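You operate a simulated robot arm through the tools that you are given. There is no shell and no other tool. Be economical: measure what you need, move in short steps, check, and stop when the job is done.

You are at the controls of a simulated robot arm. One attempt, no reset.

Task
Swap the leaking hose at the clamp port for the green one in park port one.
Fine: air off and vented to nought first; old hose into park port two; air on again; hands off the rail jaws, fingers out from under the edge jaw.

The check looks at the end state, three seconds after you hand in, the way a careful person would. Anything else that was tipped, shoved, dropped, spilled or broken makes it a failure.

Robot
A 6-joint arm with a fingered hand, hanging from a carriage that runs on a gantry, over the field with the corners [-801, -2454], [479, -2463], [498, 137], [-782, 146] (x, y) and turns from -294 to 394 degrees about z. Base frame: it is fixed where the carriage stands at the start and does not move with it; the origin is on the floor, on the carriage's upright axis, x ahead of it, y to its left, z up. Units: mm, degrees, N and s.
With the tool pointing down near the work surface it reaches from about 100 to 580 mm from the robot's upright axis, wherever it stands. Its first joint turns from -166.0 to 166.0 degrees. Places, roughly: air lever of the rail console [700, 0, 1000]; clamp port bore [600, -300, 800]; edge lever [800, -400, 1000]; hold lever of the width knob [700, -900, 1000]; latch with the red knob [500, -600, 700]; lock lever of the stretch knob [700, -600, 1000]; park port two bore [600, -500, 800]; rail one lever [800, -200, 1000]; rail three lever [700, -300, 1000]; rail two lever [800, -200, 1000]; stretch knob [700, -500, 900]; vent button [700, -100, 900]; width knob [700, -800, 900]. Payload 4 kg.
The TCP is the grasp point between the finger pads, 30 mm short of the fingertips. In the tool frame z runs along the fingers and y along their closing line. The gripper opens to 104 mm. The gripper's body begins 35 mm behind the TCP. The gripper is a hand of 5 fingers: y runs from the thumb to the fingers, the wrist lies at [-15, -113, -190] in the tool frame, and closing takes about 1.5 s.
Orientation is told as [roll, pitch, yaw] about the base's x, y, z axes, in that order, counted from this pose: with the fingers straight down and the wrist toward the robot, the tool's x, y and z point along [0, 1, 0], [1, 0, 0] and [0, 0, -1] of the base frame.

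Tools
- The arm moves only by the tool apply_moves. Its argument "steps" is one flat list of numbers, 7 for each row, row after row: the shift along the tool's x, y, z in mm, then the turn, a rotation vector about the tool's x, y, z in degrees, then the closure, from 0 (fully open) to 1 (shut). In form: [dx, dy, dz, wx, wy, wz, hand, dx, dy, dz, wx, wy, wz, hand, ...]. A call has 1 to 8 rows; each row shifts and turns the commanded pose from where the row before left it, along the tool's axes as they then stand. Rows are played at 5 a second. More than 50 mm and 8.6 degrees between two rows, or a gripper value outside its range, and nothing of the call is played. A pose out of reach is approached as far as the arm can. The call stops where the force on the tool passes 40 N (or 10 N more than at its start, if that is more) or the arm is blocked; 0.2 s more then pass. Each finger travels about 45 mm/s and halts on what it meets, pressing with about 22 N; the grip force reading is that of the motor and also rises with nothing between the fingers. The clock runs only during rows and for 0.2 s after the last one: add rows that do not move to give the fingers time. It gives the time, the measured TCP pose, the force on the tool (base axes), the opening and the grip force at its end, in the units of the frame above (readings bear some noise), with the torque about the TCP (base axes, N m) and any sound that the robot's microphone picked up.
- Cameras (640 x 400 px; columns grow to the right, rows downward): "scene" is now at [249.6, -32.9, 1757.6]; the picture's right is [-0.62, -0.78, 0.00], its down [-0.73, 0.58, -0.37] and it looks along [0.29, -0.23, -0.93] (base axes); focal length 273 px, centre (320, 200). "wrist" rides on the gripper at [60, -83, -120] in the tool frame; the picture's right is [-0.79, 0.29, -0.54], its down [-0.56, -0.71, 0.44] and it looks along [-0.26, 0.65, 0.72] (tool axes); focal length 234 px, centre (320, 200). There is no depth. A picture from a camera that has moved, and an enlarged one, comes with that camera's place and axes in the base frame and with its lens. The place of the scene camera against the robot may be out by one fixed shift of up to 12 mm in any direction.
- camera(camera): a new picture of that camera. No time passes.
- raise_lower(by): slides the trunk up (or, below 0, down) by that many mm; the arm and the scene camera ride with it, the base frame stays. It gives what a move gives, with no picture.
- base_move(legs): drives the robot by 1 to 6 legs, each [ahead, left, turn to the left] in mm, mm and degrees, along the robot's own axes; the way and the turn of a leg run together, so that a leg with both is an arc; at most 1500 mm and 180 degrees a leg. The arm and the cameras ride along, it lands a little off, and it stops where it bumps. It keeps to its track: a leg is cut to what the track allows. It gives what a move gives.
- preshape(shape): the hand has 5 fingers and takes this shape, open, in about a second: jaw (thumb against the fingers, like two jaws); tri (thumb and two fingers); tip (a fingertip pinch); poke (one finger out to press); point (the index stretched); flat (the hand flat); cup (the hand cupped); fist (a fist). The gripper value then closes the fingers along that shape, each until it touches; the sizes above hold for jaw. It gives what a move gives, with no picture.
- aim_head(pan, tilt): turns the head with the scene camera to pan (to the left, within 155 degrees either way) and tilt (down, from -29 to 69), counted from straight ahead of the robot. It gives what a move gives.
- inspect(camera, box): a new picture of the part [left, top, right, bottom] of that camera's present view, enlarged. No time passes.
- job_done(): hands the job in; it is judged then, once.

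Go step by step. Nothing tells you exact positions but the pictures and the camera data: compare them with the known pose of the tool, close in by small moves and look again before you grip or let go. The budget is 120 turns and 98 pictures, counting those below and the enlarged ones. Unless the task says otherwise, let go and move clear before handing in, and close with one line.

The tools are called after "Emit:" as name(argument=value, ...) on one line, values as JSON. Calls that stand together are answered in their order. apply_moves: Moves the arm, as the interface text tells. Its arguments: {"type":"object","properties":{"steps":{"type":"array"}},"required":["steps"]} The other tools are called the same way: raise_lower (by) slides the trunk up or down; preshape (shape) gives the hand a shape; base_move (legs) drives the base; aim_head (pan, tilt) turns the head that bears the scene camera; camera (camera) takes a picture; inspect (camera, box) takes an enlarged picture of a part of a camera's view; job_done () hands the job in.

At the start:

```text
time: 0.0
eef_pos: [324.0, -215.7, 999.8]
tcp_rot: [0.0, -0.1, 0.0]
force: [-0.5, 0.2, -0.7]
ft_torque: [0.01, 0.02, 0.01]
gripper_width: 103.7
grasp_force: 0.0
shape: jaw
trunk travel left (down, up): [-485.0, 113.0]
robot x, y, heading: [0.0, -1.8, 0.0]
head pan, tilt: [-38.4, 68.2]
```

scene: 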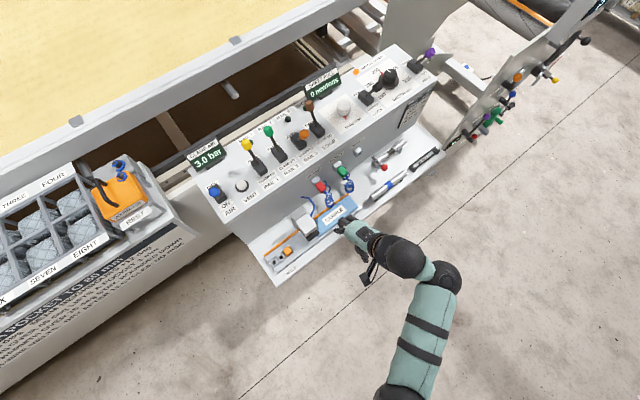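
wrist: 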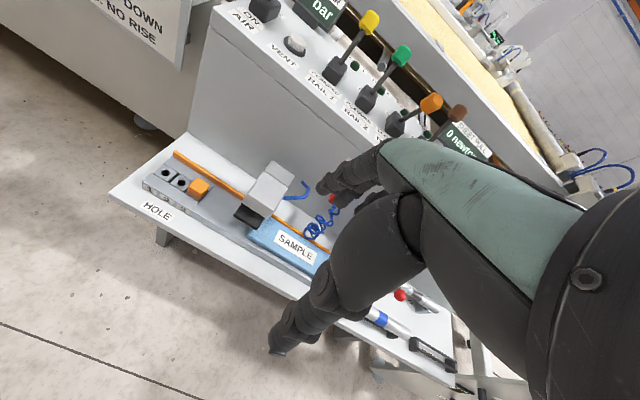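

I see a console with an air lever, a vent button, rail levers, and below it a shelf with hoses. I'll enlarge the console first to read the labels and hose ports.

Emit:
inspect(camera="scene", box=[180, 120, 340, 220])

Emit:
inspect(camera="scene", box=[280, 140, 440, 240])

```text
4.00 times, centred on (260, 170) of scene
camera zoom: at [249.6, -32.9, 1757.6], right [-0.62, -0.78, 0.0], down [-0.73, 0.58, -0.37], along [0.29, -0.23, -0.93], focal length 1090 px, centre (560, 320)
```

zoom: 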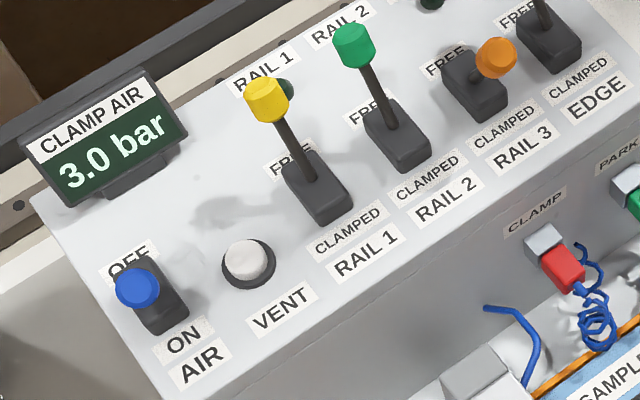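

```text
4.00 times, centred on (360, 190) of scene
camera zoom: at [249.6, -32.9, 1757.6], right [-0.62, -0.78, 0.0], down [-0.73, 0.58, -0.37], along [0.29, -0.23, -0.93], focal length 1090 px, centre (160, 240)
```

zoom: 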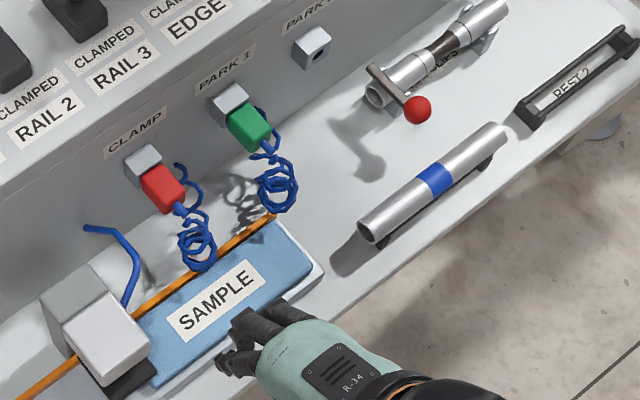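

The air lever leans to ON (toward the robot) and the gauge reads 3.0 bar. The red hose is in CLAMP, the green in PARK 1, and PARK 2 is empty. I'll raise a little, drive closer and look again.

Emit:
raise_lower(by=80)

Emit:
base_move(legs=[[230, 110, 0]])

Emit:
camera(camera="scene")

Emit:
camera(camera="wrist")

```text
time: 1.2
eef_pos: [324.9, -216.0, 1079.8]
tcp_rot: [0.0, -0.1, 0.1]
force: [0.1, -0.2, 0.3]
ft_torque: [-0.02, 0.01, -0.01]
gripper_width: 103.5
grasp_force: 0.1
shape: jaw
trunk travel left (down, up): [-565.0, 33.0]
robot x, y, heading: [1.1, 2.3, 0.1]
head pan, tilt: [-38.4, 68.2]
```

```text
time: 3.0
eef_pos: [553.7, -106.1, 1080.3]
tcp_rot: [0.1, 0.0, 0.1]
force: [0.3, -0.3, -0.4]
ft_torque: [-0.02, 0.02, -0.03]
gripper_width: 103.7
grasp_force: 0.1
shape: jaw
trunk travel left (down, up): [-565.0, 33.0]
robot x, y, heading: [230.7, 107.6, 0.0]
head pan, tilt: [-38.4, 68.2]
```

```text
93 pictures are left
camera scene: at [480.0, 76.1, 1837.6], right [-0.62, -0.78, 0.0], down [-0.73, 0.58, -0.37], along [0.29, -0.23, -0.93], focal length 273 px, centre (320, 200)
```

scene: 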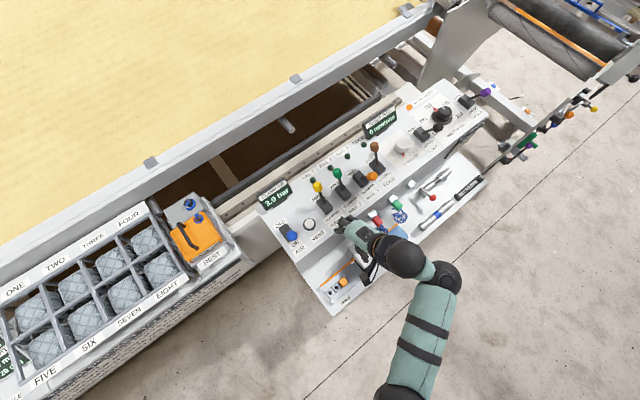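

```text
92 pictures are left
camera wrist: at [471.6, -45.1, 1198.4], right [0.29, -0.79, 0.54], down [-0.71, -0.56, -0.44], along [0.65, -0.26, -0.72], focal length 234 px, centre (320, 200)
```

wrist: 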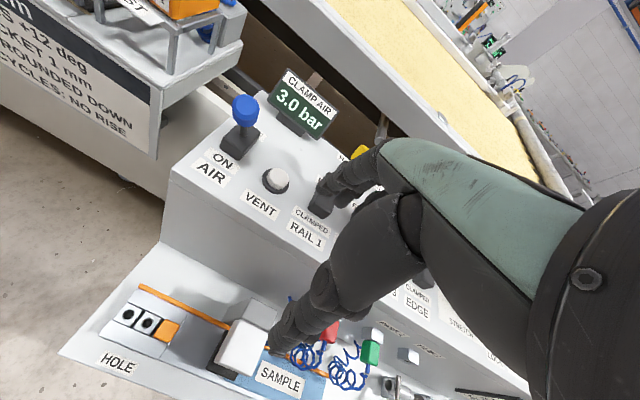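

Emit:
inspect(camera="wrist", box=[180, 60, 340, 260])

Emit:
inspect(camera="scene", box=[250, 140, 410, 240])

```text
2.00 times, centred on (260, 160) of wrist
camera zoom: at [471.6, -45.1, 1198.4], right [0.29, -0.79, 0.54], down [-0.71, -0.56, -0.44], along [0.65, -0.26, -0.72], focal length 468 px, centre (440, 280)
```

zoom: 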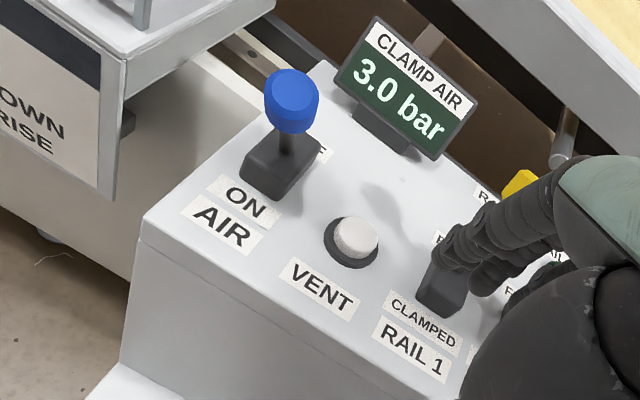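

```text
4.00 times, centred on (330, 190) of scene
camera zoom: at [480.0, 76.1, 1837.6], right [-0.62, -0.78, 0.0], down [-0.73, 0.58, -0.37], along [0.29, -0.23, -0.93], focal length 1090 px, centre (280, 240)
```

zoom: 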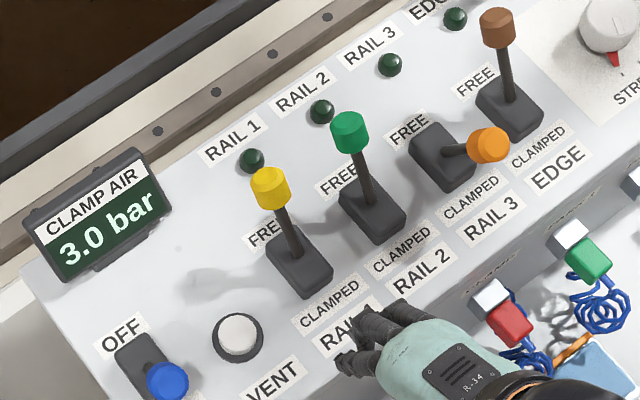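

The air knob is at about (708, 14, 988) and should throw about 75 mm toward +x. I'll shape the hand to poke and see how it sits against the TCP.

Emit:
preshape(shape="poke")

Emit:
apply_moves(steps=[40, 0, 0, 0, 0, 0, 1, 40, 0, 0, 0, 0, 0, 1, 35, 0, 0, 0, 0, 0, 1, 0, 0, 0, 0, 0, 0, 1, 0, 0, 0, 0, 0, 0, 1])

Emit:
camera(camera="wrist")

Emit:
inspect(camera="scene", box=[240, 180, 400, 280])

```text
time: 3.9
eef_pos: [554.2, -105.7, 1079.5]
tcp_rot: [0.0, 0.0, 0.1]
force: [-0.3, -0.8, -0.5]
ft_torque: [0.03, 0.0, 0.01]
gripper_width: 0.0
grasp_force: 0.1
shape: poke
trunk travel left (down, up): [-565.0, 33.0]
robot x, y, heading: [230.1, 107.2, 0.0]
head pan, tilt: [-38.4, 68.2]
```

```text
time: 5.1
eef_pos: [554.3, 8.0, 1081.0]
tcp_rot: [0.0, -0.1, 0.1]
force: [0.4, 0.4, -0.6]
ft_torque: [0.01, -0.01, -0.01]
gripper_width: 0.0
grasp_force: 21.6
shape: jaw
trunk travel left (down, up): [-565.0, 33.0]
robot x, y, heading: [231.3, 107.5, 0.2]
head pan, tilt: [-38.4, 68.2]
```

```text
89 pictures are left
camera wrist: at [471.4, 69.7, 1198.9], right [0.29, -0.79, 0.54], down [-0.71, -0.56, -0.44], along [0.65, -0.26, -0.72], focal length 234 px, centre (320, 200)
```

wrist: 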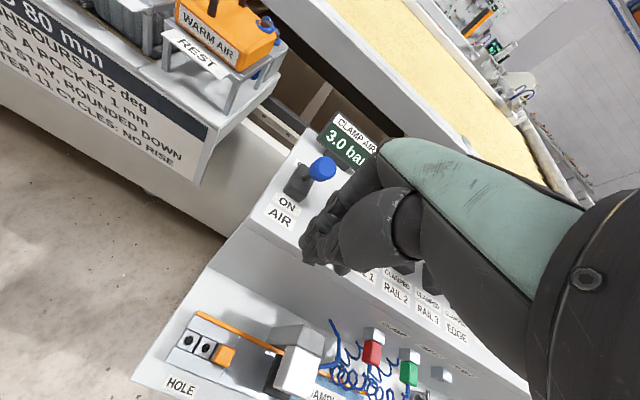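

```text
4.00 times, centred on (320, 230) of scene
camera zoom: at [480.0, 76.1, 1837.6], right [-0.62, -0.78, 0.0], down [-0.73, 0.58, -0.37], along [0.29, -0.23, -0.93], focal length 1090 px, centre (320, 80)
```

zoom: 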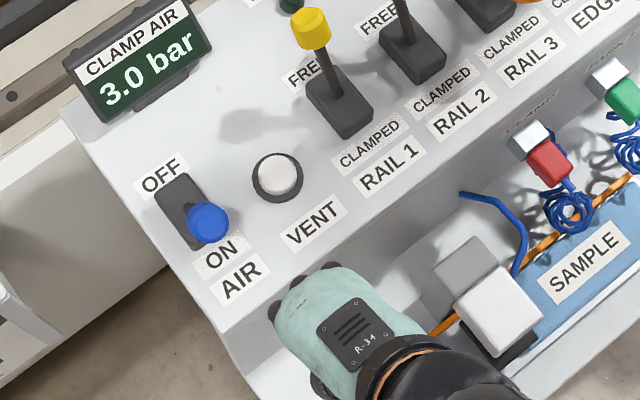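

Closed jaw works as a pusher. I'll lower the fingertips to knob height, still in front of it, and check before pushing.

Emit:
apply_moves(steps=[5, 40, 0, 0, 0, 0, 1, 0, 30, 40, 0, 0, 0, 1, 0, 0, 40, 0, 0, 0, 1])

Emit:
camera(camera="wrist")

Emit:
inspect(camera="scene", box=[240, 180, 400, 280])

```text
time: 5.9
eef_pos: [625.1, 14.1, 1000.3]
tcp_rot: [-0.1, 0.0, 0.0]
force: [0.7, -1.1, 0.5]
ft_torque: [0.03, 0.0, 0.01]
gripper_width: 0.0
grasp_force: 21.7
shape: jaw
trunk travel left (down, up): [-565.0, 33.0]
robot x, y, heading: [231.2, 108.3, -0.1]
head pan, tilt: [-38.4, 68.2]
```

```text
87 pictures are left
camera wrist: at [542.6, 75.2, 1119.3], right [0.29, -0.79, 0.54], down [-0.7, -0.56, -0.44], along [0.65, -0.26, -0.72], focal length 234 px, centre (320, 200)
```

wrist: 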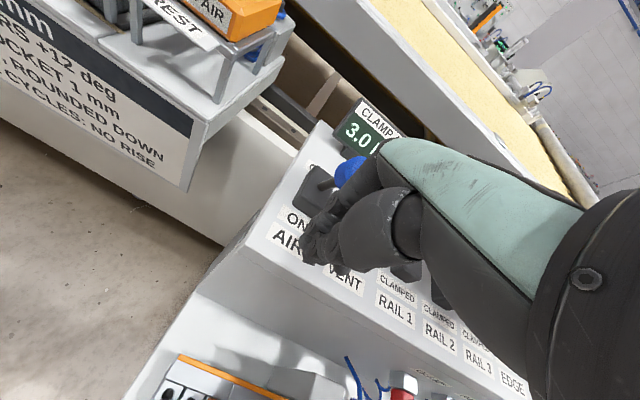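

```text
4.00 times, centred on (320, 230) of scene
camera zoom: at [480.0, 76.1, 1837.7], right [-0.62, -0.78, 0.0], down [-0.73, 0.58, -0.37], along [0.29, -0.23, -0.93], focal length 1090 px, centre (320, 80)
```

zoom: 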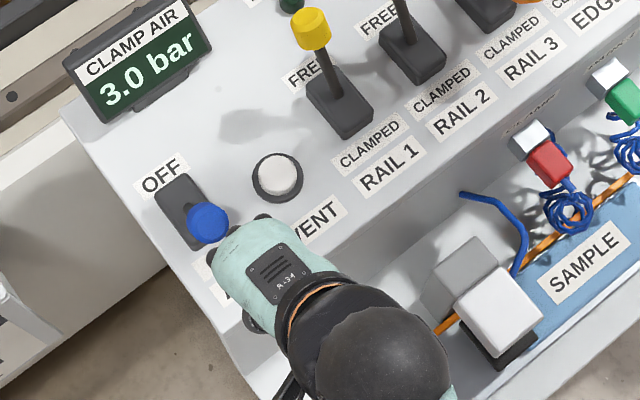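

Emit:
apply_moves(steps=[0, 20, 0, 0, 0, 0, 1, 0, 20, 0, 0, 0, 0, 1, 0, 15, 0, 0, 0, 0, 1, 0, 15, 0, 0, 0, 0, 1, 0, 15, 0, 0, 0, 0, 1, 0, 15, 0, 0, 0, 0, 1])

Emit:
inspect(camera="scene", box=[240, 180, 400, 280])

```text
time: 7.3
eef_pos: [724.6, 14.5, 999.7]
tcp_rot: [0.1, 0.0, 0.2]
force: [0.1, 0.6, -0.1]
ft_torque: [0.01, -0.01, 0.01]
gripper_width: 0.0
grasp_force: 22.3
shape: jaw
trunk travel left (down, up): [-565.0, 33.0]
robot x, y, heading: [234.2, 109.0, -0.1]
head pan, tilt: [-38.4, 68.2]
```

```text
4.00 times, centred on (320, 230) of scene
camera zoom: at [479.9, 76.1, 1837.6], right [-0.62, -0.78, 0.0], down [-0.73, 0.58, -0.37], along [0.29, -0.23, -0.93], focal length 1090 px, centre (320, 80)
```

zoom: 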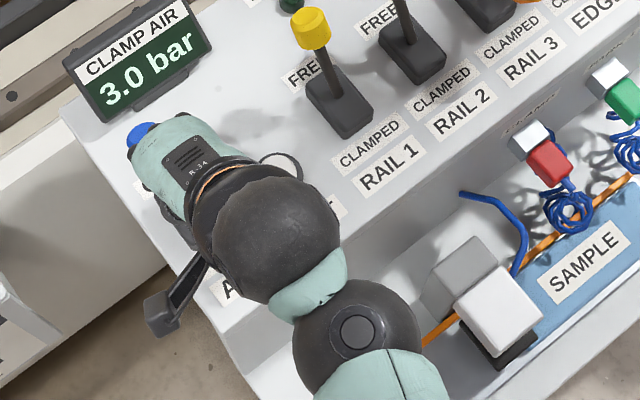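

Emit:
apply_moves(steps=[0, 8, 0, 0, 0, 0, 1, 0, 7, 0, 0, 0, 0, 1, 0, -15, 0, 0, 0, 0, 1, 0, -40, 0, 0, 0, 0, 1, 0, -40, -40, 0, 0, 0, 1, 0, -30, -20, 0, 0, 0, 1])

Emit:
inspect(camera="scene", box=[240, 180, 400, 280])

```text
refused: row 5 steps farther than a row can; nothing moved
```

```text
4.00 times, centred on (320, 230) of scene
camera zoom: at [479.9, 76.1, 1837.6], right [-0.62, -0.78, 0.0], down [-0.73, 0.58, -0.37], along [0.29, -0.23, -0.93], focal length 1090 px, centre (320, 80)
```

zoom: 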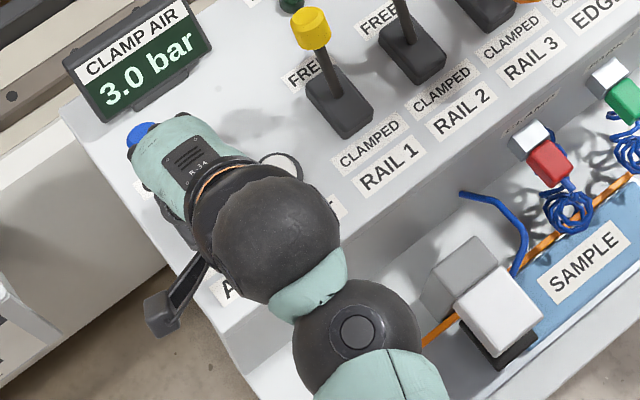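

Emit:
apply_moves(steps=[0, 8, 0, 0, 0, 0, 1, 0, 7, 0, 0, 0, 0, 1, 0, -15, 0, 0, 0, 0, 1, 0, -40, 0, 0, 0, 0, 1, 0, -30, -35, 0, 0, 0, 1, 0, -30, -25, 0, 0, 0, 1])

Emit:
inspect(camera="scene", box=[240, 180, 400, 280])

```text
time: 8.7
eef_pos: [623.2, 14.3, 1060.7]
tcp_rot: [0.0, 0.0, 0.1]
force: [0.1, -0.2, -0.2]
ft_torque: [0.01, 0.03, 0.02]
gripper_width: 0.2
grasp_force: 22.3
shape: jaw
trunk travel left (down, up): [-565.0, 33.0]
robot x, y, heading: [229.9, 106.4, 0.3]
head pan, tilt: [-38.4, 68.2]
```

```text
4.00 times, centred on (320, 230) of scene
camera zoom: at [480.1, 76.1, 1837.6], right [-0.62, -0.78, 0.0], down [-0.73, 0.58, -0.37], along [0.29, -0.23, -0.93], focal length 1090 px, centre (320, 80)
```

zoom: 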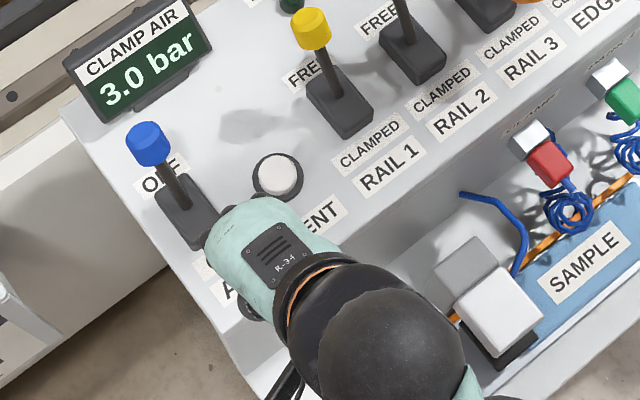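

Air is OFF, pressure is still 3.0 bar. The vent button is at about (718, -68, 912), so I'll go above it and press down gently.

Emit:
apply_moves(steps=[-41, 25, 0, 0, 0, 0, 1, -41, 25, 0, 0, 0, 0, 1, 0, 45, 0, 0, 0, 0, 1, 0, 0, 40, 0, 0, 0, 1, 0, 0, 40, 0, 0, 0, 1, 0, 0, 15, 0, 0, 0, 1])

Emit:
camera(camera="wrist")

Emit:
inspect(camera="scene", box=[240, 180, 400, 280])

```text
time: 10.1
eef_pos: [719.7, -68.7, 964.7]
tcp_rot: [0.0, 0.0, 0.1]
force: [-0.2, 0.1, 0.0]
ft_torque: [-0.02, -0.01, 0.03]
gripper_width: 0.0
grasp_force: 22.0
shape: jaw
trunk travel left (down, up): [-565.0, 33.0]
robot x, y, heading: [230.6, 109.4, 0.1]
head pan, tilt: [-38.4, 68.2]
```

```text
82 pictures are left
camera wrist: at [637.2, -6.9, 1083.4], right [0.29, -0.79, 0.54], down [-0.7, -0.56, -0.44], along [0.65, -0.26, -0.72], focal length 234 px, centre (320, 200)
```

wrist: 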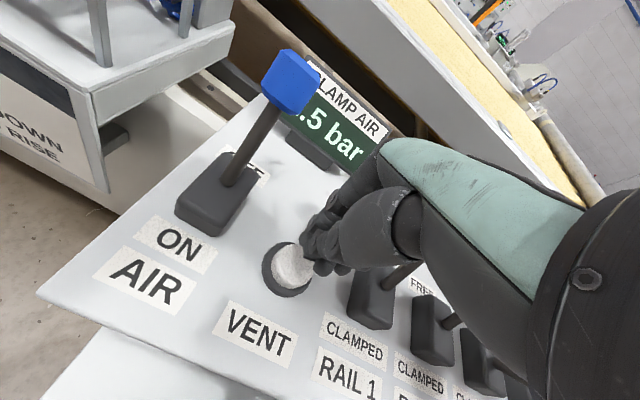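

```text
4.00 times, centred on (320, 230) of scene
camera zoom: at [480.0, 76.1, 1837.6], right [-0.62, -0.78, 0.0], down [-0.73, 0.58, -0.37], along [0.29, -0.23, -0.93], focal length 1090 px, centre (320, 80)
```

zoom: 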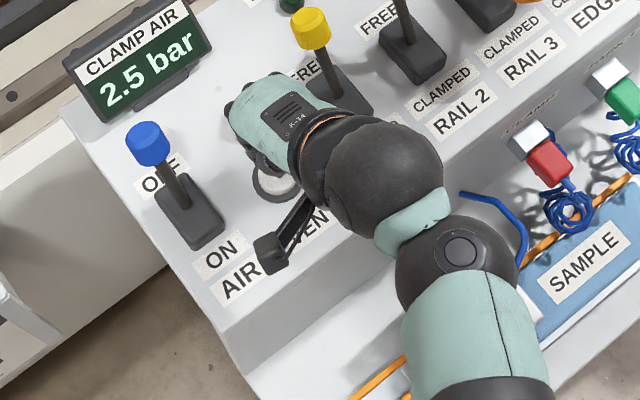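

Emit:
apply_moves(steps=[0, 0, 15, 0, 0, 0, 1, 0, 0, 6, 0, 0, 0, 1, 0, 0, 4, 0, 0, 0, 1, 0, 0, 3, 0, 0, 0, 1, 0, 0, 3, 0, 0, 0, 1])

Emit:
camera(camera="wrist")

```text
time: 11.3
eef_pos: [722.6, -68.9, 937.1]
tcp_rot: [-0.2, -0.4, 0.1]
force: [-8.6, 6.2, 38.1]
ft_torque: [0.44, 0.0, 0.08]
gripper_width: 0.0
grasp_force: 21.8
shape: jaw
trunk travel left (down, up): [-565.0, 33.0]
robot x, y, heading: [229.2, 110.0, 0.1]
head pan, tilt: [-38.4, 68.2]
heard: click
```

```text
80 pictures are left
camera wrist: at [639.0, -7.3, 1055.4], right [0.29, -0.79, 0.55], down [-0.7, -0.56, -0.44], along [0.65, -0.26, -0.71], focal length 234 px, centre (320, 200)
```

wrist: 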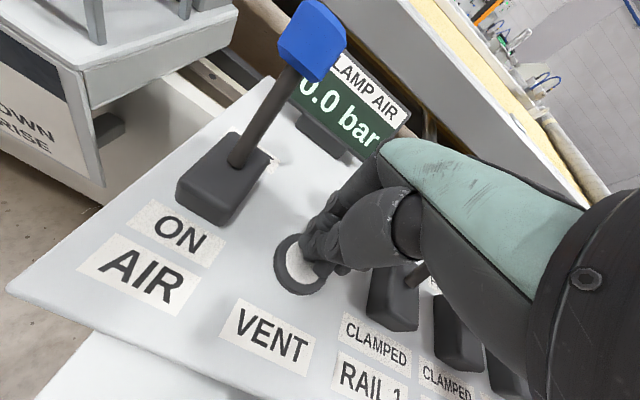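

Vented to 0.0 bar. I'll lift off, back away from the console and drive right to work on the hoses.

Emit:
apply_moves(steps=[0, 0, -40, 0, 0, 0, 1, 0, 0, -40, 0, 0, 0, 1, 0, 0, -40, 0, 0, 0, 1, 0, -50, 0, 0, 0, 0, 1, 0, -50, 0, 0, 0, 0, 1, 0, -50, 0, 0, 0, 0, 1, 0, -40, 0, 0, 0, 0, 0])

Emit:
base_move(legs=[[0, -600, 0]])

Emit:
camera(camera="scene")

Emit:
camera(camera="wrist")

```text
time: 12.9
eef_pos: [528.1, -69.1, 1054.0]
tcp_rot: [0.0, 0.0, 0.1]
force: [1.7, -0.1, -0.4]
ft_torque: [0.03, 0.03, 0.05]
gripper_width: 96.2
grasp_force: 0.1
shape: jaw
trunk travel left (down, up): [-565.0, 33.0]
robot x, y, heading: [227.8, 109.7, 0.2]
head pan, tilt: [-38.4, 68.2]
```

```text
time: 16.3
eef_pos: [530.9, -667.3, 1054.0]
tcp_rot: [0.1, 0.0, 0.0]
force: [0.5, 0.1, 0.2]
ft_torque: [0.0, 0.0, 0.02]
gripper_width: 96.2
grasp_force: 0.0
shape: jaw
trunk travel left (down, up): [-565.0, 33.0]
robot x, y, heading: [232.7, -492.9, 0.1]
head pan, tilt: [-38.4, 68.2]
```

```text
79 pictures are left
camera scene: at [481.1, -523.5, 1837.6], right [-0.62, -0.79, 0.0], down [-0.73, 0.57, -0.37], along [0.29, -0.23, -0.93], focal length 273 px, centre (320, 200)
```

scene: 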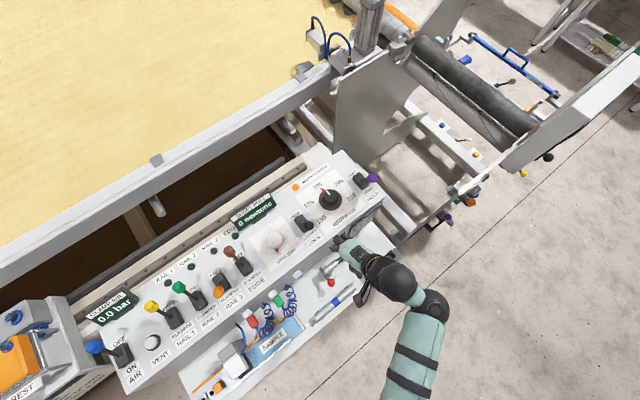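

```text
78 pictures are left
camera wrist: at [447.7, -606.7, 1172.3], right [0.29, -0.79, 0.54], down [-0.7, -0.56, -0.44], along [0.65, -0.26, -0.72], focal length 234 px, centre (320, 200)
```

wrist: 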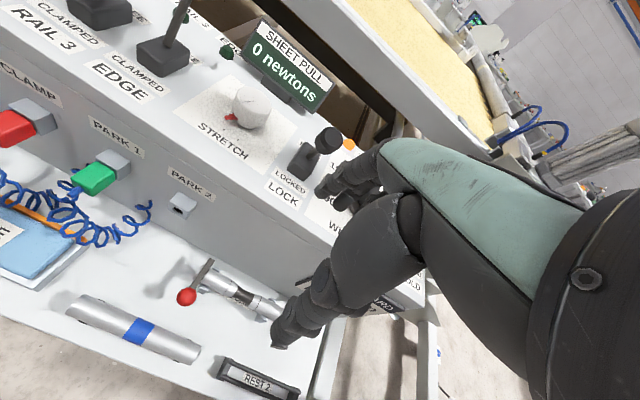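

Emit:
inspect(camera="wrist", box=[0, 60, 240, 260])

Emit:
inspect(camera="scene", box=[200, 250, 360, 350])

```text
2.00 times, centred on (120, 160) of wrist
camera zoom: at [447.7, -606.7, 1172.3], right [0.29, -0.79, 0.54], down [-0.7, -0.56, -0.44], along [0.65, -0.26, -0.72], focal length 468 px, centre (720, 280)
```

zoom: 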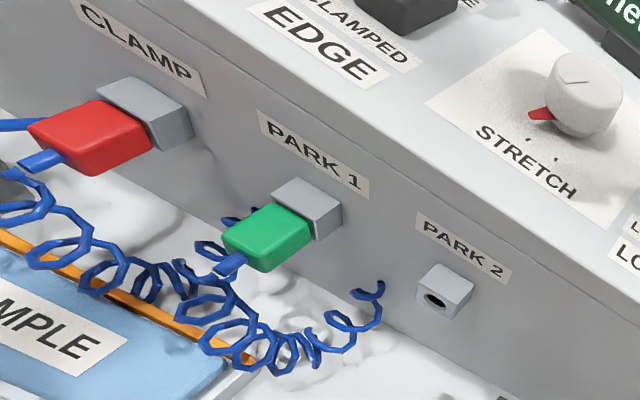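

```text
4.00 times, centred on (280, 300) of scene
camera zoom: at [481.1, -523.5, 1837.6], right [-0.62, -0.79, 0.0], down [-0.73, 0.57, -0.37], along [0.29, -0.23, -0.93], focal length 1090 px, centre (480, -200)
```

zoom: 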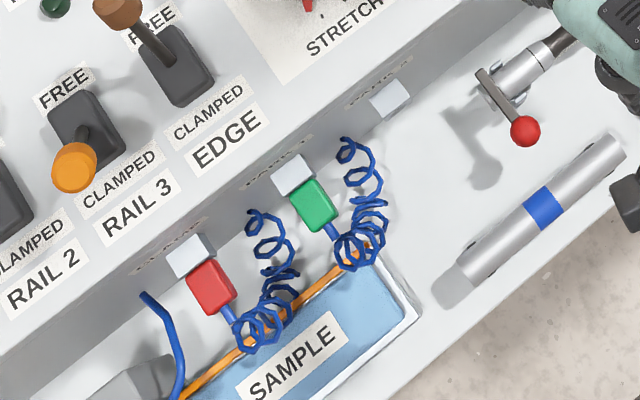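

I place the red plug at about (594, -310, 768), the green at (593, -421, 770), and the PARK 2 hole at about (615, -532, 768). I'll yaw the hand 90° so it closes across the plug, then move over the clamp port while staying in front of the console.

Emit:
apply_moves(steps=[0, 0, 0, 0, 0, -8.5, 0, 0, 0, 0, 0, 0, -8.5, 0, 0, 0, 0, 0, 0, -8.5, 0, 0, 0, 0, 0, 0, -8.5, 0, 0, 0, 0, 0, 0, -8.5, 0, 0, 0, 0, 0, 0, -8.5, 0, 0, 0, 0, 0, 0, -8.5, 0, 0, 0, 0, 0, 0, -8.5, 0])

Emit:
apply_moves(steps=[0, 0, 0, 0, 0, -8.5, 0, 0, 0, 0, 0, 0, -8.5, 0, 0, 0, 0, 0, 0, -5, 0, 0, 49, 0, 0, 0, 0, 0, 0, 49, 0, 0, 0, 0, 0, 0, 49, 0, 0, 0, 0, 0, 0, 49, 0, 0, 0, 0, 0, 0, 49, 0, 0, 0, 0, 0])

Emit:
apply_moves(steps=[0, 40, 25, 0, 0, 0, 0, 0, 40, 25, 0, 0, 0, 0, 0, 32, 25, 0, 0, 0, 0, 0, 0, 25, 0, 0, 0, 0])

Emit:
camera(camera="wrist")

Emit:
camera(camera="scene")

```text
time: 18.1
eef_pos: [585.1, -656.4, 966.0]
tcp_rot: [0.0, 0.0, 68.3]
force: [-0.2, -0.3, -0.2]
ft_torque: [0.0, -0.04, -0.01]
gripper_width: 95.8
grasp_force: 0.0
shape: jaw
out of reach, approached as far as the arm can: row 1, 2, 3, 4, 5, 6, 7
trunk travel left (down, up): [-565.0, 33.0]
robot x, y, heading: [230.9, -491.2, 0.1]
head pan, tilt: [-38.4, 68.2]
```

```text
time: 19.9
eef_pos: [593.7, -413.9, 949.5]
tcp_rot: [0.1, 0.0, 90.0]
force: [0.3, -0.3, 0.0]
ft_torque: [0.03, -0.03, 0.05]
gripper_width: 96.0
grasp_force: 0.1
shape: jaw
out of reach, approached as far as the arm can: row 4, 5, 6
trunk travel left (down, up): [-565.0, 33.0]
robot x, y, heading: [229.5, -491.7, -0.0]
head pan, tilt: [-38.4, 68.2]
```

```text
time: 20.6
eef_pos: [599.5, -332.1, 902.7]
tcp_rot: [-0.9, -0.5, 90.6]
force: [-11.0, -11.5, 25.8]
ft_torque: [1.33, -1.28, 0.05]
gripper_width: 96.0
grasp_force: 0.2
shape: jaw
trunk travel left (down, up): [-565.0, 33.0]
robot x, y, heading: [232.0, -490.9, 0.2]
head pan, tilt: [-38.4, 68.2]
stopped in row 3: the force on the tool passed its limit at 87 N (the readings are from after the stop); the commanded pose is now the measured one
```

```text
75 pictures are left
camera wrist: at [538.0, -416.0, 1020.1], right [0.78, 0.29, 0.56], down [0.57, -0.7, -0.43], along [0.26, 0.66, -0.71], focal length 234 px, centre (320, 200)
```

wrist: 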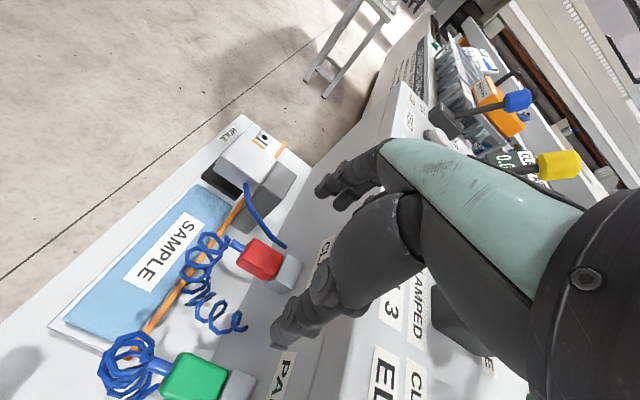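

```text
74 pictures are left
camera scene: at [480.6, -524.4, 1838.0], right [-0.62, -0.78, 0.0], down [-0.73, 0.57, -0.37], along [0.29, -0.23, -0.93], focal length 273 px, centre (320, 200)
```

scene: 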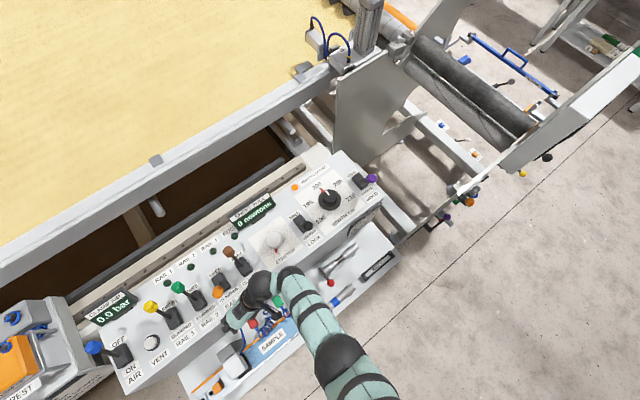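

The arm strayed forward through unreachable poses and touched the console's front edge. I'll back straight out toward the robot and up, then check.

Emit:
apply_moves(steps=[10, 0, -15, 0, 0, 0, 0, 20, 0, -10, 0, 0, 0, 0, 25, 0, 0, 0, 0, 0, 0, 25, 0, 0, 0, 0, 0, 0, 25, 0, 0, 0, 0, 0, 0])

Emit:
camera(camera="wrist")

Emit:
inspect(camera="scene", box=[180, 220, 420, 370])

```text
time: 21.8
eef_pos: [494.3, -331.8, 924.9]
tcp_rot: [-0.9, -0.4, 90.5]
force: [0.4, 0.6, -0.4]
ft_torque: [0.04, 0.01, -0.01]
gripper_width: 96.2
grasp_force: 0.1
shape: jaw
trunk travel left (down, up): [-565.0, 33.0]
robot x, y, heading: [231.2, -490.0, 0.3]
head pan, tilt: [-38.4, 68.2]
```

```text
73 pictures are left
camera wrist: at [433.6, -415.1, 1043.0], right [0.78, 0.29, 0.56], down [0.57, -0.7, -0.43], along [0.26, 0.65, -0.71], focal length 234 px, centre (320, 200)
```

wrist: 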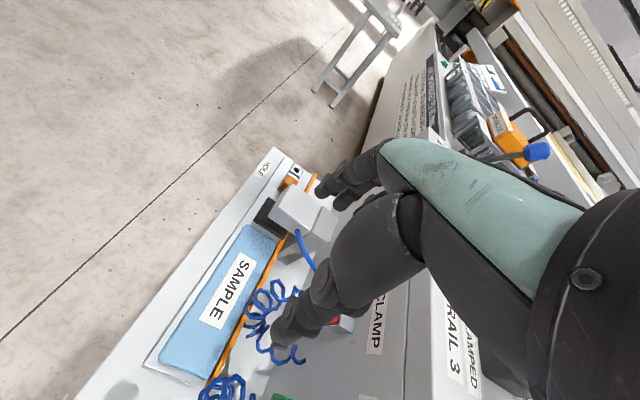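

```text
2.67 times, centred on (300, 295) of scene
camera zoom: at [481.0, -523.6, 1837.6], right [-0.62, -0.79, 0.0], down [-0.73, 0.58, -0.37], along [0.29, -0.23, -0.93], focal length 727 px, centre (373, -53)
```

zoom: 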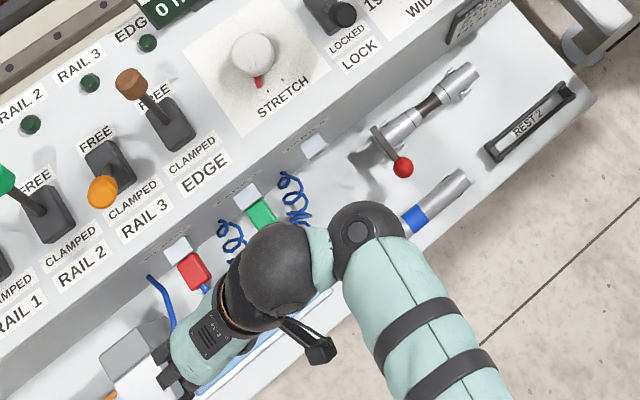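

Nothing looks disturbed. I'll try the narrower tri shape and see how the fingers sit.

Emit:
preshape(shape="tri")

Emit:
inspect(camera="scene", box=[200, 290, 360, 390])

Emit:
camera(camera="wrist")

```text
time: 22.7
eef_pos: [493.7, -330.1, 925.8]
tcp_rot: [-0.8, -0.5, 90.5]
force: [0.2, 0.1, 0.6]
ft_torque: [0.02, -0.01, 0.0]
gripper_width: 103.4
grasp_force: 0.0
shape: tri
trunk travel left (down, up): [-565.0, 33.0]
robot x, y, heading: [234.5, -492.5, 0.1]
head pan, tilt: [-38.4, 68.2]
```

```text
4.00 times, centred on (280, 340) of scene
camera zoom: at [481.0, -523.6, 1837.6], right [-0.62, -0.79, 0.0], down [-0.73, 0.58, -0.37], along [0.29, -0.23, -0.93], focal length 1090 px, centre (480, -360)
```

zoom: 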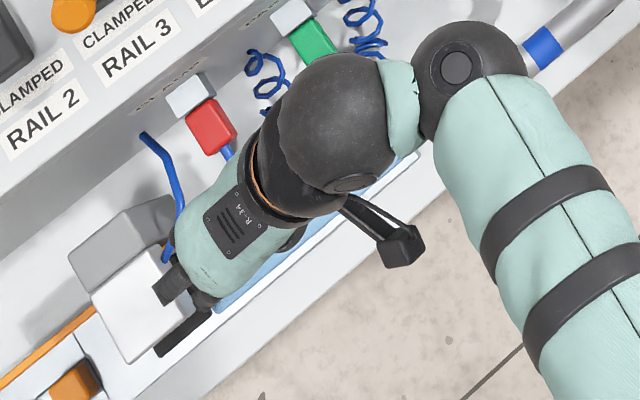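

```text
70 pictures are left
camera wrist: at [433.6, -415.0, 1042.8], right [0.78, 0.29, 0.56], down [0.57, -0.7, -0.43], along [0.26, 0.65, -0.71], focal length 234 px, centre (320, 200)
```

wrist: 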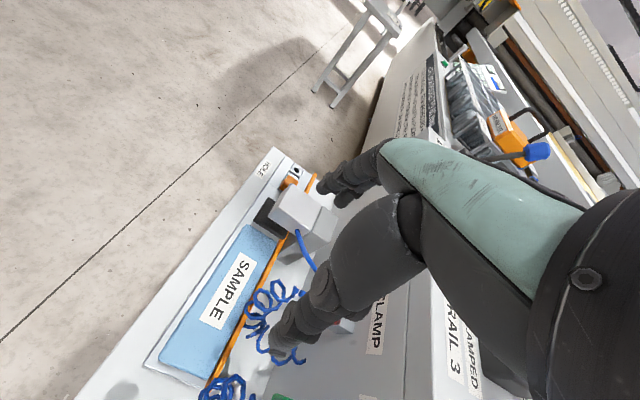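

Emit:
apply_moves(steps=[0, 5, 0, 0, -7, 0, 0.42, 0, 5, 0, 0, -7, 0, 0.42, 0, 5, 0, 0, -6, 0, 0.42])

Emit:
camera(camera="wrist")

```text
time: 23.5
eef_pos: [492.9, -316.4, 926.2]
tcp_rot: [-20.9, -0.4, 90.5]
force: [1.1, -0.6, 0.1]
ft_torque: [-0.02, 0.03, -0.02]
gripper_width: 60.5
grasp_force: 0.1
shape: tri
trunk travel left (down, up): [-565.0, 33.0]
robot x, y, heading: [233.6, -492.8, 0.1]
head pan, tilt: [-38.4, 68.2]
```

```text
69 pictures are left
camera wrist: at [396.2, -400.2, 1015.0], right [0.54, 0.29, 0.79], down [0.68, -0.7, -0.21], along [0.49, 0.65, -0.57], focal length 234 px, centre (320, 200)
```

wrist: 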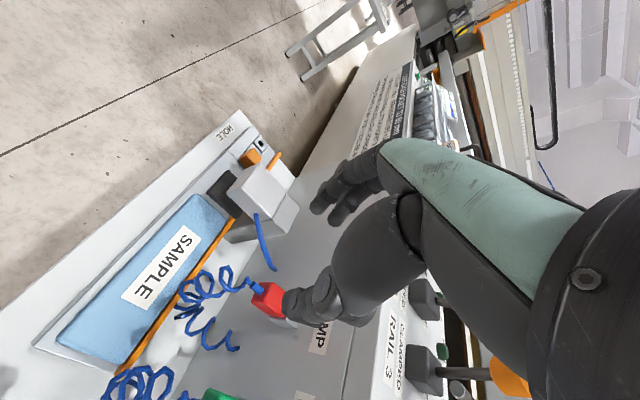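

Emit:
apply_moves(steps=[-6.4, 2, 34.6, 0, 0, 0, 0.42, -6.4, 2, 34.6, 0, 0, 0, 0.42, -6.4, 2, 34.6, 0, 0, 0, 0.42])

Emit:
camera(camera="wrist")

Emit:
inspect(camera="scene", box=[200, 270, 360, 370])

```text
time: 24.3
eef_pos: [547.9, -310.0, 835.6]
tcp_rot: [-20.8, -0.4, 90.5]
force: [-0.6, 0.1, -0.4]
ft_torque: [-0.03, -0.02, -0.01]
gripper_width: 60.9
grasp_force: 0.0
shape: tri
trunk travel left (down, up): [-565.0, 33.0]
robot x, y, heading: [231.8, -489.3, 0.2]
head pan, tilt: [-38.4, 68.2]
```

```text
68 pictures are left
camera wrist: at [450.8, -393.7, 923.9], right [0.54, 0.29, 0.79], down [0.68, -0.7, -0.21], along [0.49, 0.66, -0.57], focal length 234 px, centre (320, 200)
```

wrist: 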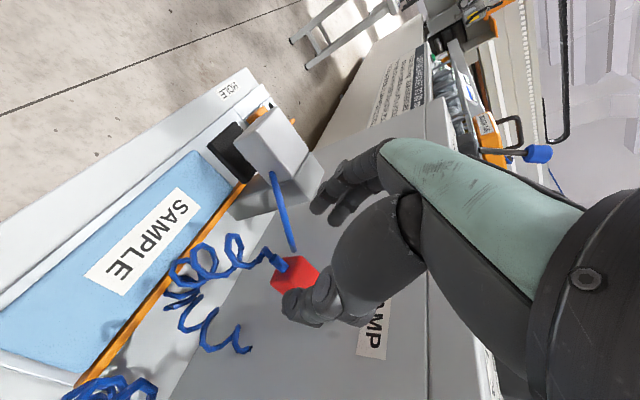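

```text
4.00 times, centred on (280, 320) of scene
camera zoom: at [481.0, -523.6, 1837.6], right [-0.62, -0.79, 0.0], down [-0.73, 0.58, -0.37], along [0.29, -0.23, -0.93], focal length 1090 px, centre (480, -280)
```

zoom: 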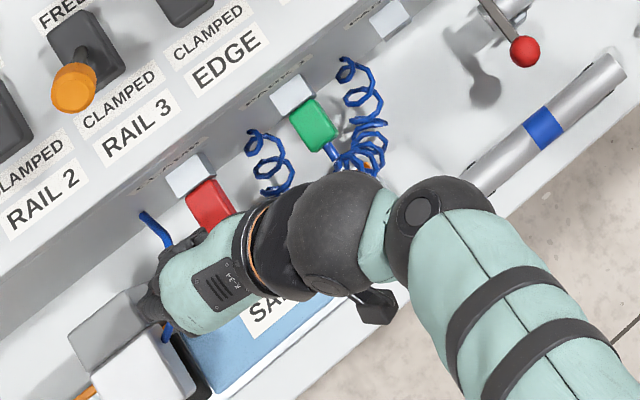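

Emit:
apply_moves(steps=[-4.6, 0, 25.3, 0, 0, 0, 0.42, -4.6, 0, 20, 0, 0, 0, 0.42, -4.6, 0, 20, 0, 0, 0, 0.42, 0, 0, 10, 0, 0, 0, 0.42])

Emit:
camera(camera="wrist")

Emit:
inspect(camera="scene", box=[200, 270, 320, 350])

```text
time: 25.3
eef_pos: [568.2, -311.7, 806.3]
tcp_rot: [-20.8, -0.5, 90.6]
force: [0.3, -0.7, 0.0]
ft_torque: [-0.03, -0.02, 0.02]
gripper_width: 60.7
grasp_force: 0.0
shape: tri
out of reach, approached as far as the arm can: row 2, 3, 4
trunk travel left (down, up): [-565.0, 33.0]
robot x, y, heading: [233.5, -489.7, 0.1]
head pan, tilt: [-38.4, 68.2]
```

```text
66 pictures are left
camera wrist: at [470.5, -396.0, 896.0], right [0.54, 0.29, 0.79], down [0.68, -0.7, -0.21], along [0.49, 0.65, -0.58], focal length 234 px, centre (320, 200)
```

wrist: 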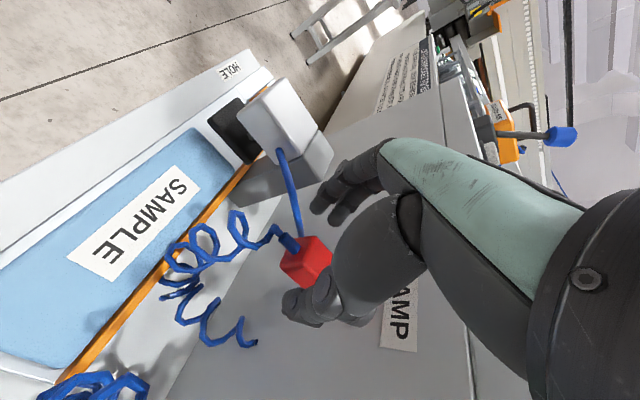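

```text
5.00 times, centred on (260, 310) of scene
camera zoom: at [481.0, -523.6, 1837.6], right [-0.62, -0.79, 0.0], down [-0.73, 0.58, -0.37], along [0.29, -0.23, -0.93], focal length 1363 px, centre (620, -350)
```

zoom: 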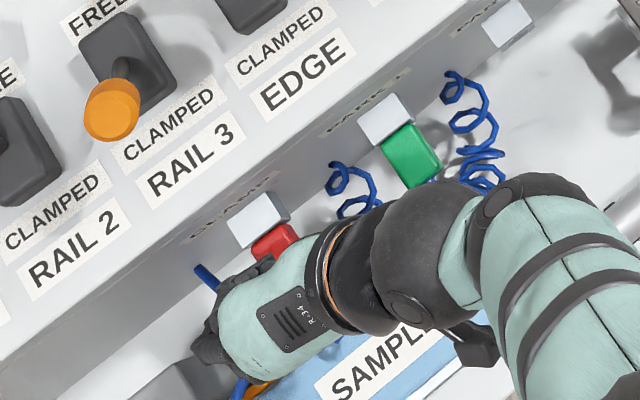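

Out of reach low down. I'll raise the hand, lower the trunk by about 110 mm, then approach again.

Emit:
apply_moves(steps=[-6.7, 0, -45.5, 0, 0, 0, 0.42, -4, 0, -45.5, 0, 0, 0, 0.42, 0, 0, -40, 0, 0, 0, 0.42])

Emit:
raise_lower(by=-90)

```text
time: 26.1
eef_pos: [530.5, -312.7, 932.8]
tcp_rot: [-20.6, -0.4, 90.3]
force: [-0.4, -0.6, 0.2]
ft_torque: [0.0, -0.04, 0.0]
gripper_width: 60.8
grasp_force: 0.0
shape: tri
trunk travel left (down, up): [-565.0, 33.0]
robot x, y, heading: [231.4, -492.1, -0.1]
head pan, tilt: [-38.4, 68.2]
```

```text
time: 27.3
eef_pos: [532.0, -313.2, 843.8]
tcp_rot: [-20.7, -0.4, 90.5]
force: [0.2, -0.2, 0.1]
ft_torque: [-0.01, -0.01, 0.04]
gripper_width: 60.6
grasp_force: 0.0
shape: tri
trunk travel left (down, up): [-475.0, 123.0]
robot x, y, heading: [229.1, -492.3, 0.3]
head pan, tilt: [-38.4, 68.2]
```

Emit:
apply_moves(steps=[-8.5, 1, 30, 0, 0, 0, 0.42, -8.5, 1, 30, 0, 0, 0, 0.42, -8.5, 1, 20, 0, 0, 0, 0.42, 0, 0, 10, 0, 0, 0, 0.42])

Emit:
camera(camera="wrist")

Emit:
inspect(camera="scene", box=[180, 270, 340, 370])

```text
time: 28.3
eef_pos: [587.0, -306.4, 768.4]
tcp_rot: [-20.8, -0.5, 90.7]
force: [-4.0, 1.2, 9.5]
ft_torque: [0.07, -0.34, 0.06]
gripper_width: 60.7
grasp_force: 0.1
shape: tri
trunk travel left (down, up): [-475.0, 123.0]
robot x, y, heading: [227.0, -494.0, 0.5]
head pan, tilt: [-38.4, 68.2]
```

```text
64 pictures are left
camera wrist: at [489.9, -391.3, 857.2], right [0.54, 0.29, 0.79], down [0.68, -0.7, -0.22], along [0.49, 0.66, -0.57], focal length 234 px, centre (320, 200)
```

wrist: 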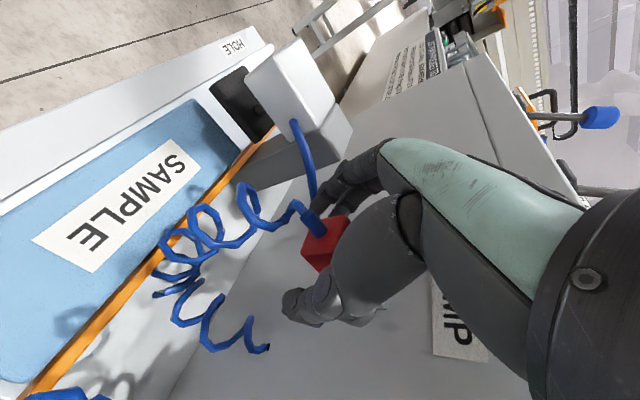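

```text
4.00 times, centred on (260, 320) of scene
camera zoom: at [480.7, -523.3, 1747.8], right [-0.62, -0.79, 0.0], down [-0.73, 0.58, -0.37], along [0.29, -0.23, -0.93], focal length 1090 px, centre (560, -280)
```

zoom: 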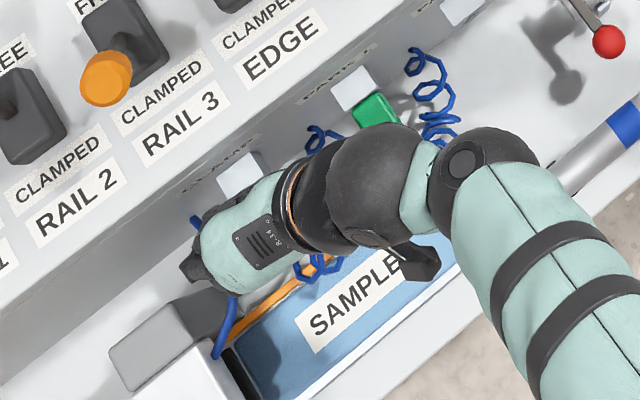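

Emit:
apply_moves(steps=[4.2, -3, -5.8, 0, 0, 0, 0.42, 0, 0, 0, 0, 0, 0, 0.42])

Emit:
apply_moves(steps=[0, 0, 0, 0, 0, 0, 0.6, 0, 0, 0, 0, 0, 0, 0.8, 0, 0, 0, 0, 0, 0, 1, 0, 0, 0, 0, 0, 0, 1, 0, 0, 0, 0, 0, 0, 1, 0, 0, 0, 0, 0, 0, 1])

Emit:
camera(camera="wrist")

```text
time: 28.9
eef_pos: [581.7, -312.0, 771.4]
tcp_rot: [-20.6, -0.4, 90.4]
force: [-0.4, -0.2, -0.6]
ft_torque: [-0.01, 0.02, -0.02]
gripper_width: 60.6
grasp_force: 0.0
shape: tri
trunk travel left (down, up): [-475.0, 123.0]
robot x, y, heading: [235.2, -490.7, 0.0]
head pan, tilt: [-38.4, 68.2]
```

```text
time: 30.3
eef_pos: [581.5, -311.4, 772.7]
tcp_rot: [-20.7, -0.4, 90.4]
force: [0.9, -0.8, -5.4]
ft_torque: [0.03, 0.09, 0.03]
gripper_width: 17.7
grasp_force: 22.3
shape: tri
trunk travel left (down, up): [-475.0, 123.0]
robot x, y, heading: [231.0, -490.5, 0.0]
head pan, tilt: [-38.4, 68.2]
```

```text
62 pictures are left
camera wrist: at [483.7, -395.8, 860.7], right [0.54, 0.29, 0.79], down [0.68, -0.7, -0.21], along [0.49, 0.65, -0.58], focal length 234 px, centre (320, 200)
```

wrist: 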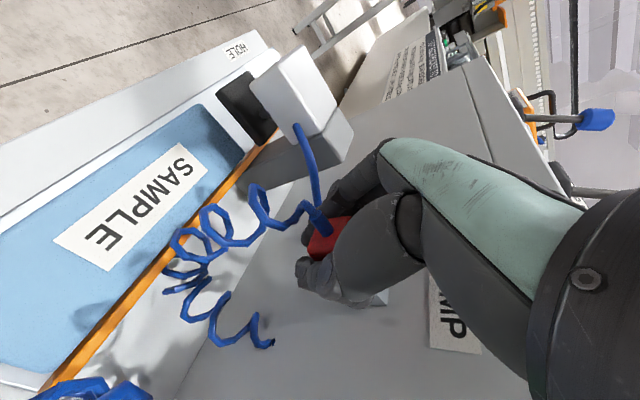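

Gripped. I'll pull straight out toward the robot.

Emit:
apply_moves(steps=[4.67, 0, -1.79, 0, 0, 0, 1, 4.67, 0, -1.79, 0, 0, 0, 1, 4.67, 0, -1.79, 0, 0, 0, 1, 9.3, 0, -3.6, 0, 0, 0, 1, 9.3, 0, -3.6, 0, 0, 0, 1])

Emit:
camera(camera="wrist")

Emit:
inspect(camera="scene", box=[180, 270, 340, 370])

```text
time: 31.5
eef_pos: [544.5, -311.8, 771.8]
tcp_rot: [-20.8, -0.4, 90.6]
force: [0.8, -0.7, -0.9]
ft_torque: [0.04, 0.01, 0.01]
gripper_width: 15.8
grasp_force: 21.7
shape: tri
trunk travel left (down, up): [-475.0, 123.0]
robot x, y, heading: [231.4, -495.2, 0.1]
head pan, tilt: [-38.4, 68.2]
```

```text
61 pictures are left
camera wrist: at [448.3, -395.9, 861.1], right [0.54, 0.29, 0.79], down [0.68, -0.7, -0.22], along [0.49, 0.66, -0.58], focal length 234 px, centre (320, 200)
```

wrist: 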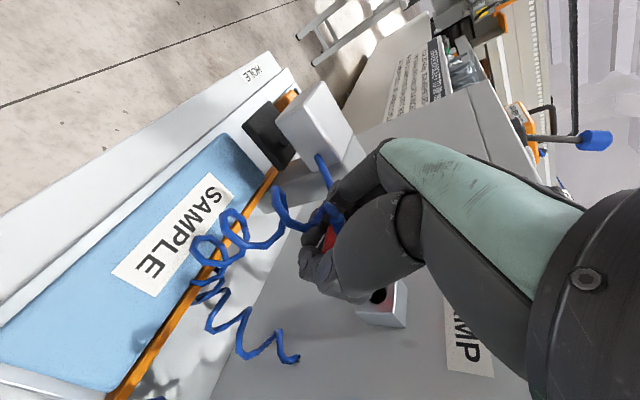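

```text
4.00 times, centred on (260, 320) of scene
camera zoom: at [481.0, -523.5, 1747.8], right [-0.62, -0.79, 0.0], down [-0.73, 0.57, -0.37], along [0.29, -0.23, -0.93], focal length 1090 px, centre (560, -280)
```

zoom: 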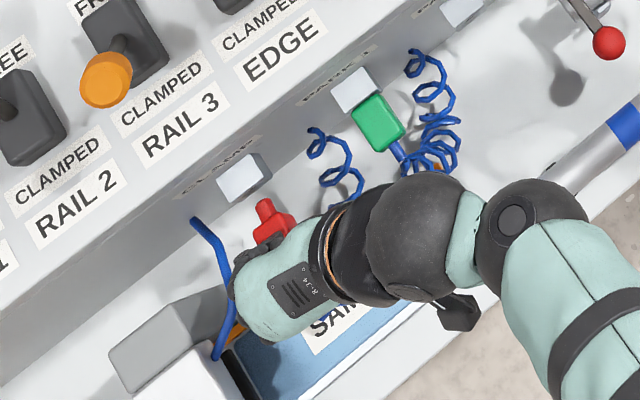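

Emit:
inspect(camera="wrist", box=[260, 160, 440, 340])

Emit:
inspect(camera="scene", box=[230, 300, 290, 350])

```text
2.22 times, centred on (350, 250) of wrist
camera zoom: at [448.3, -395.9, 861.1], right [0.54, 0.29, 0.79], down [0.68, -0.7, -0.22], along [0.49, 0.66, -0.58], focal length 520 px, centre (253, 89)
```

zoom: 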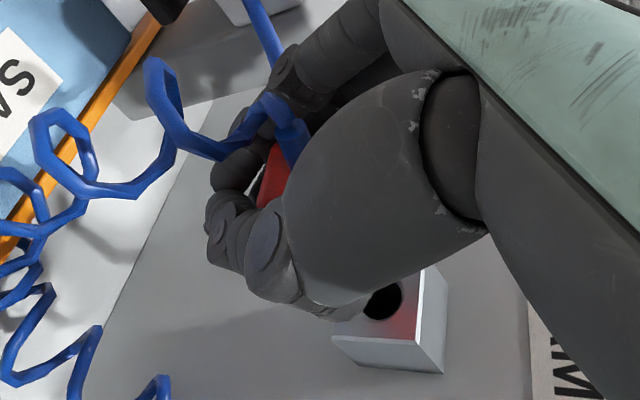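

```text
8.00 times, centred on (260, 325) of scene
camera zoom: at [481.0, -523.5, 1747.8], right [-0.62, -0.79, 0.0], down [-0.73, 0.57, -0.37], along [0.29, -0.23, -0.93], focal length 2181 px, centre (800, -800)
```

zoom: 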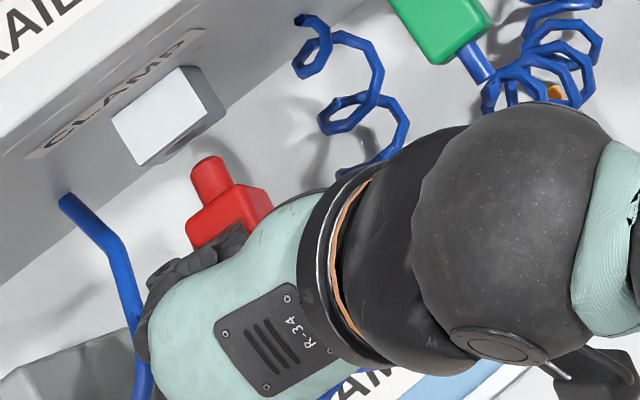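

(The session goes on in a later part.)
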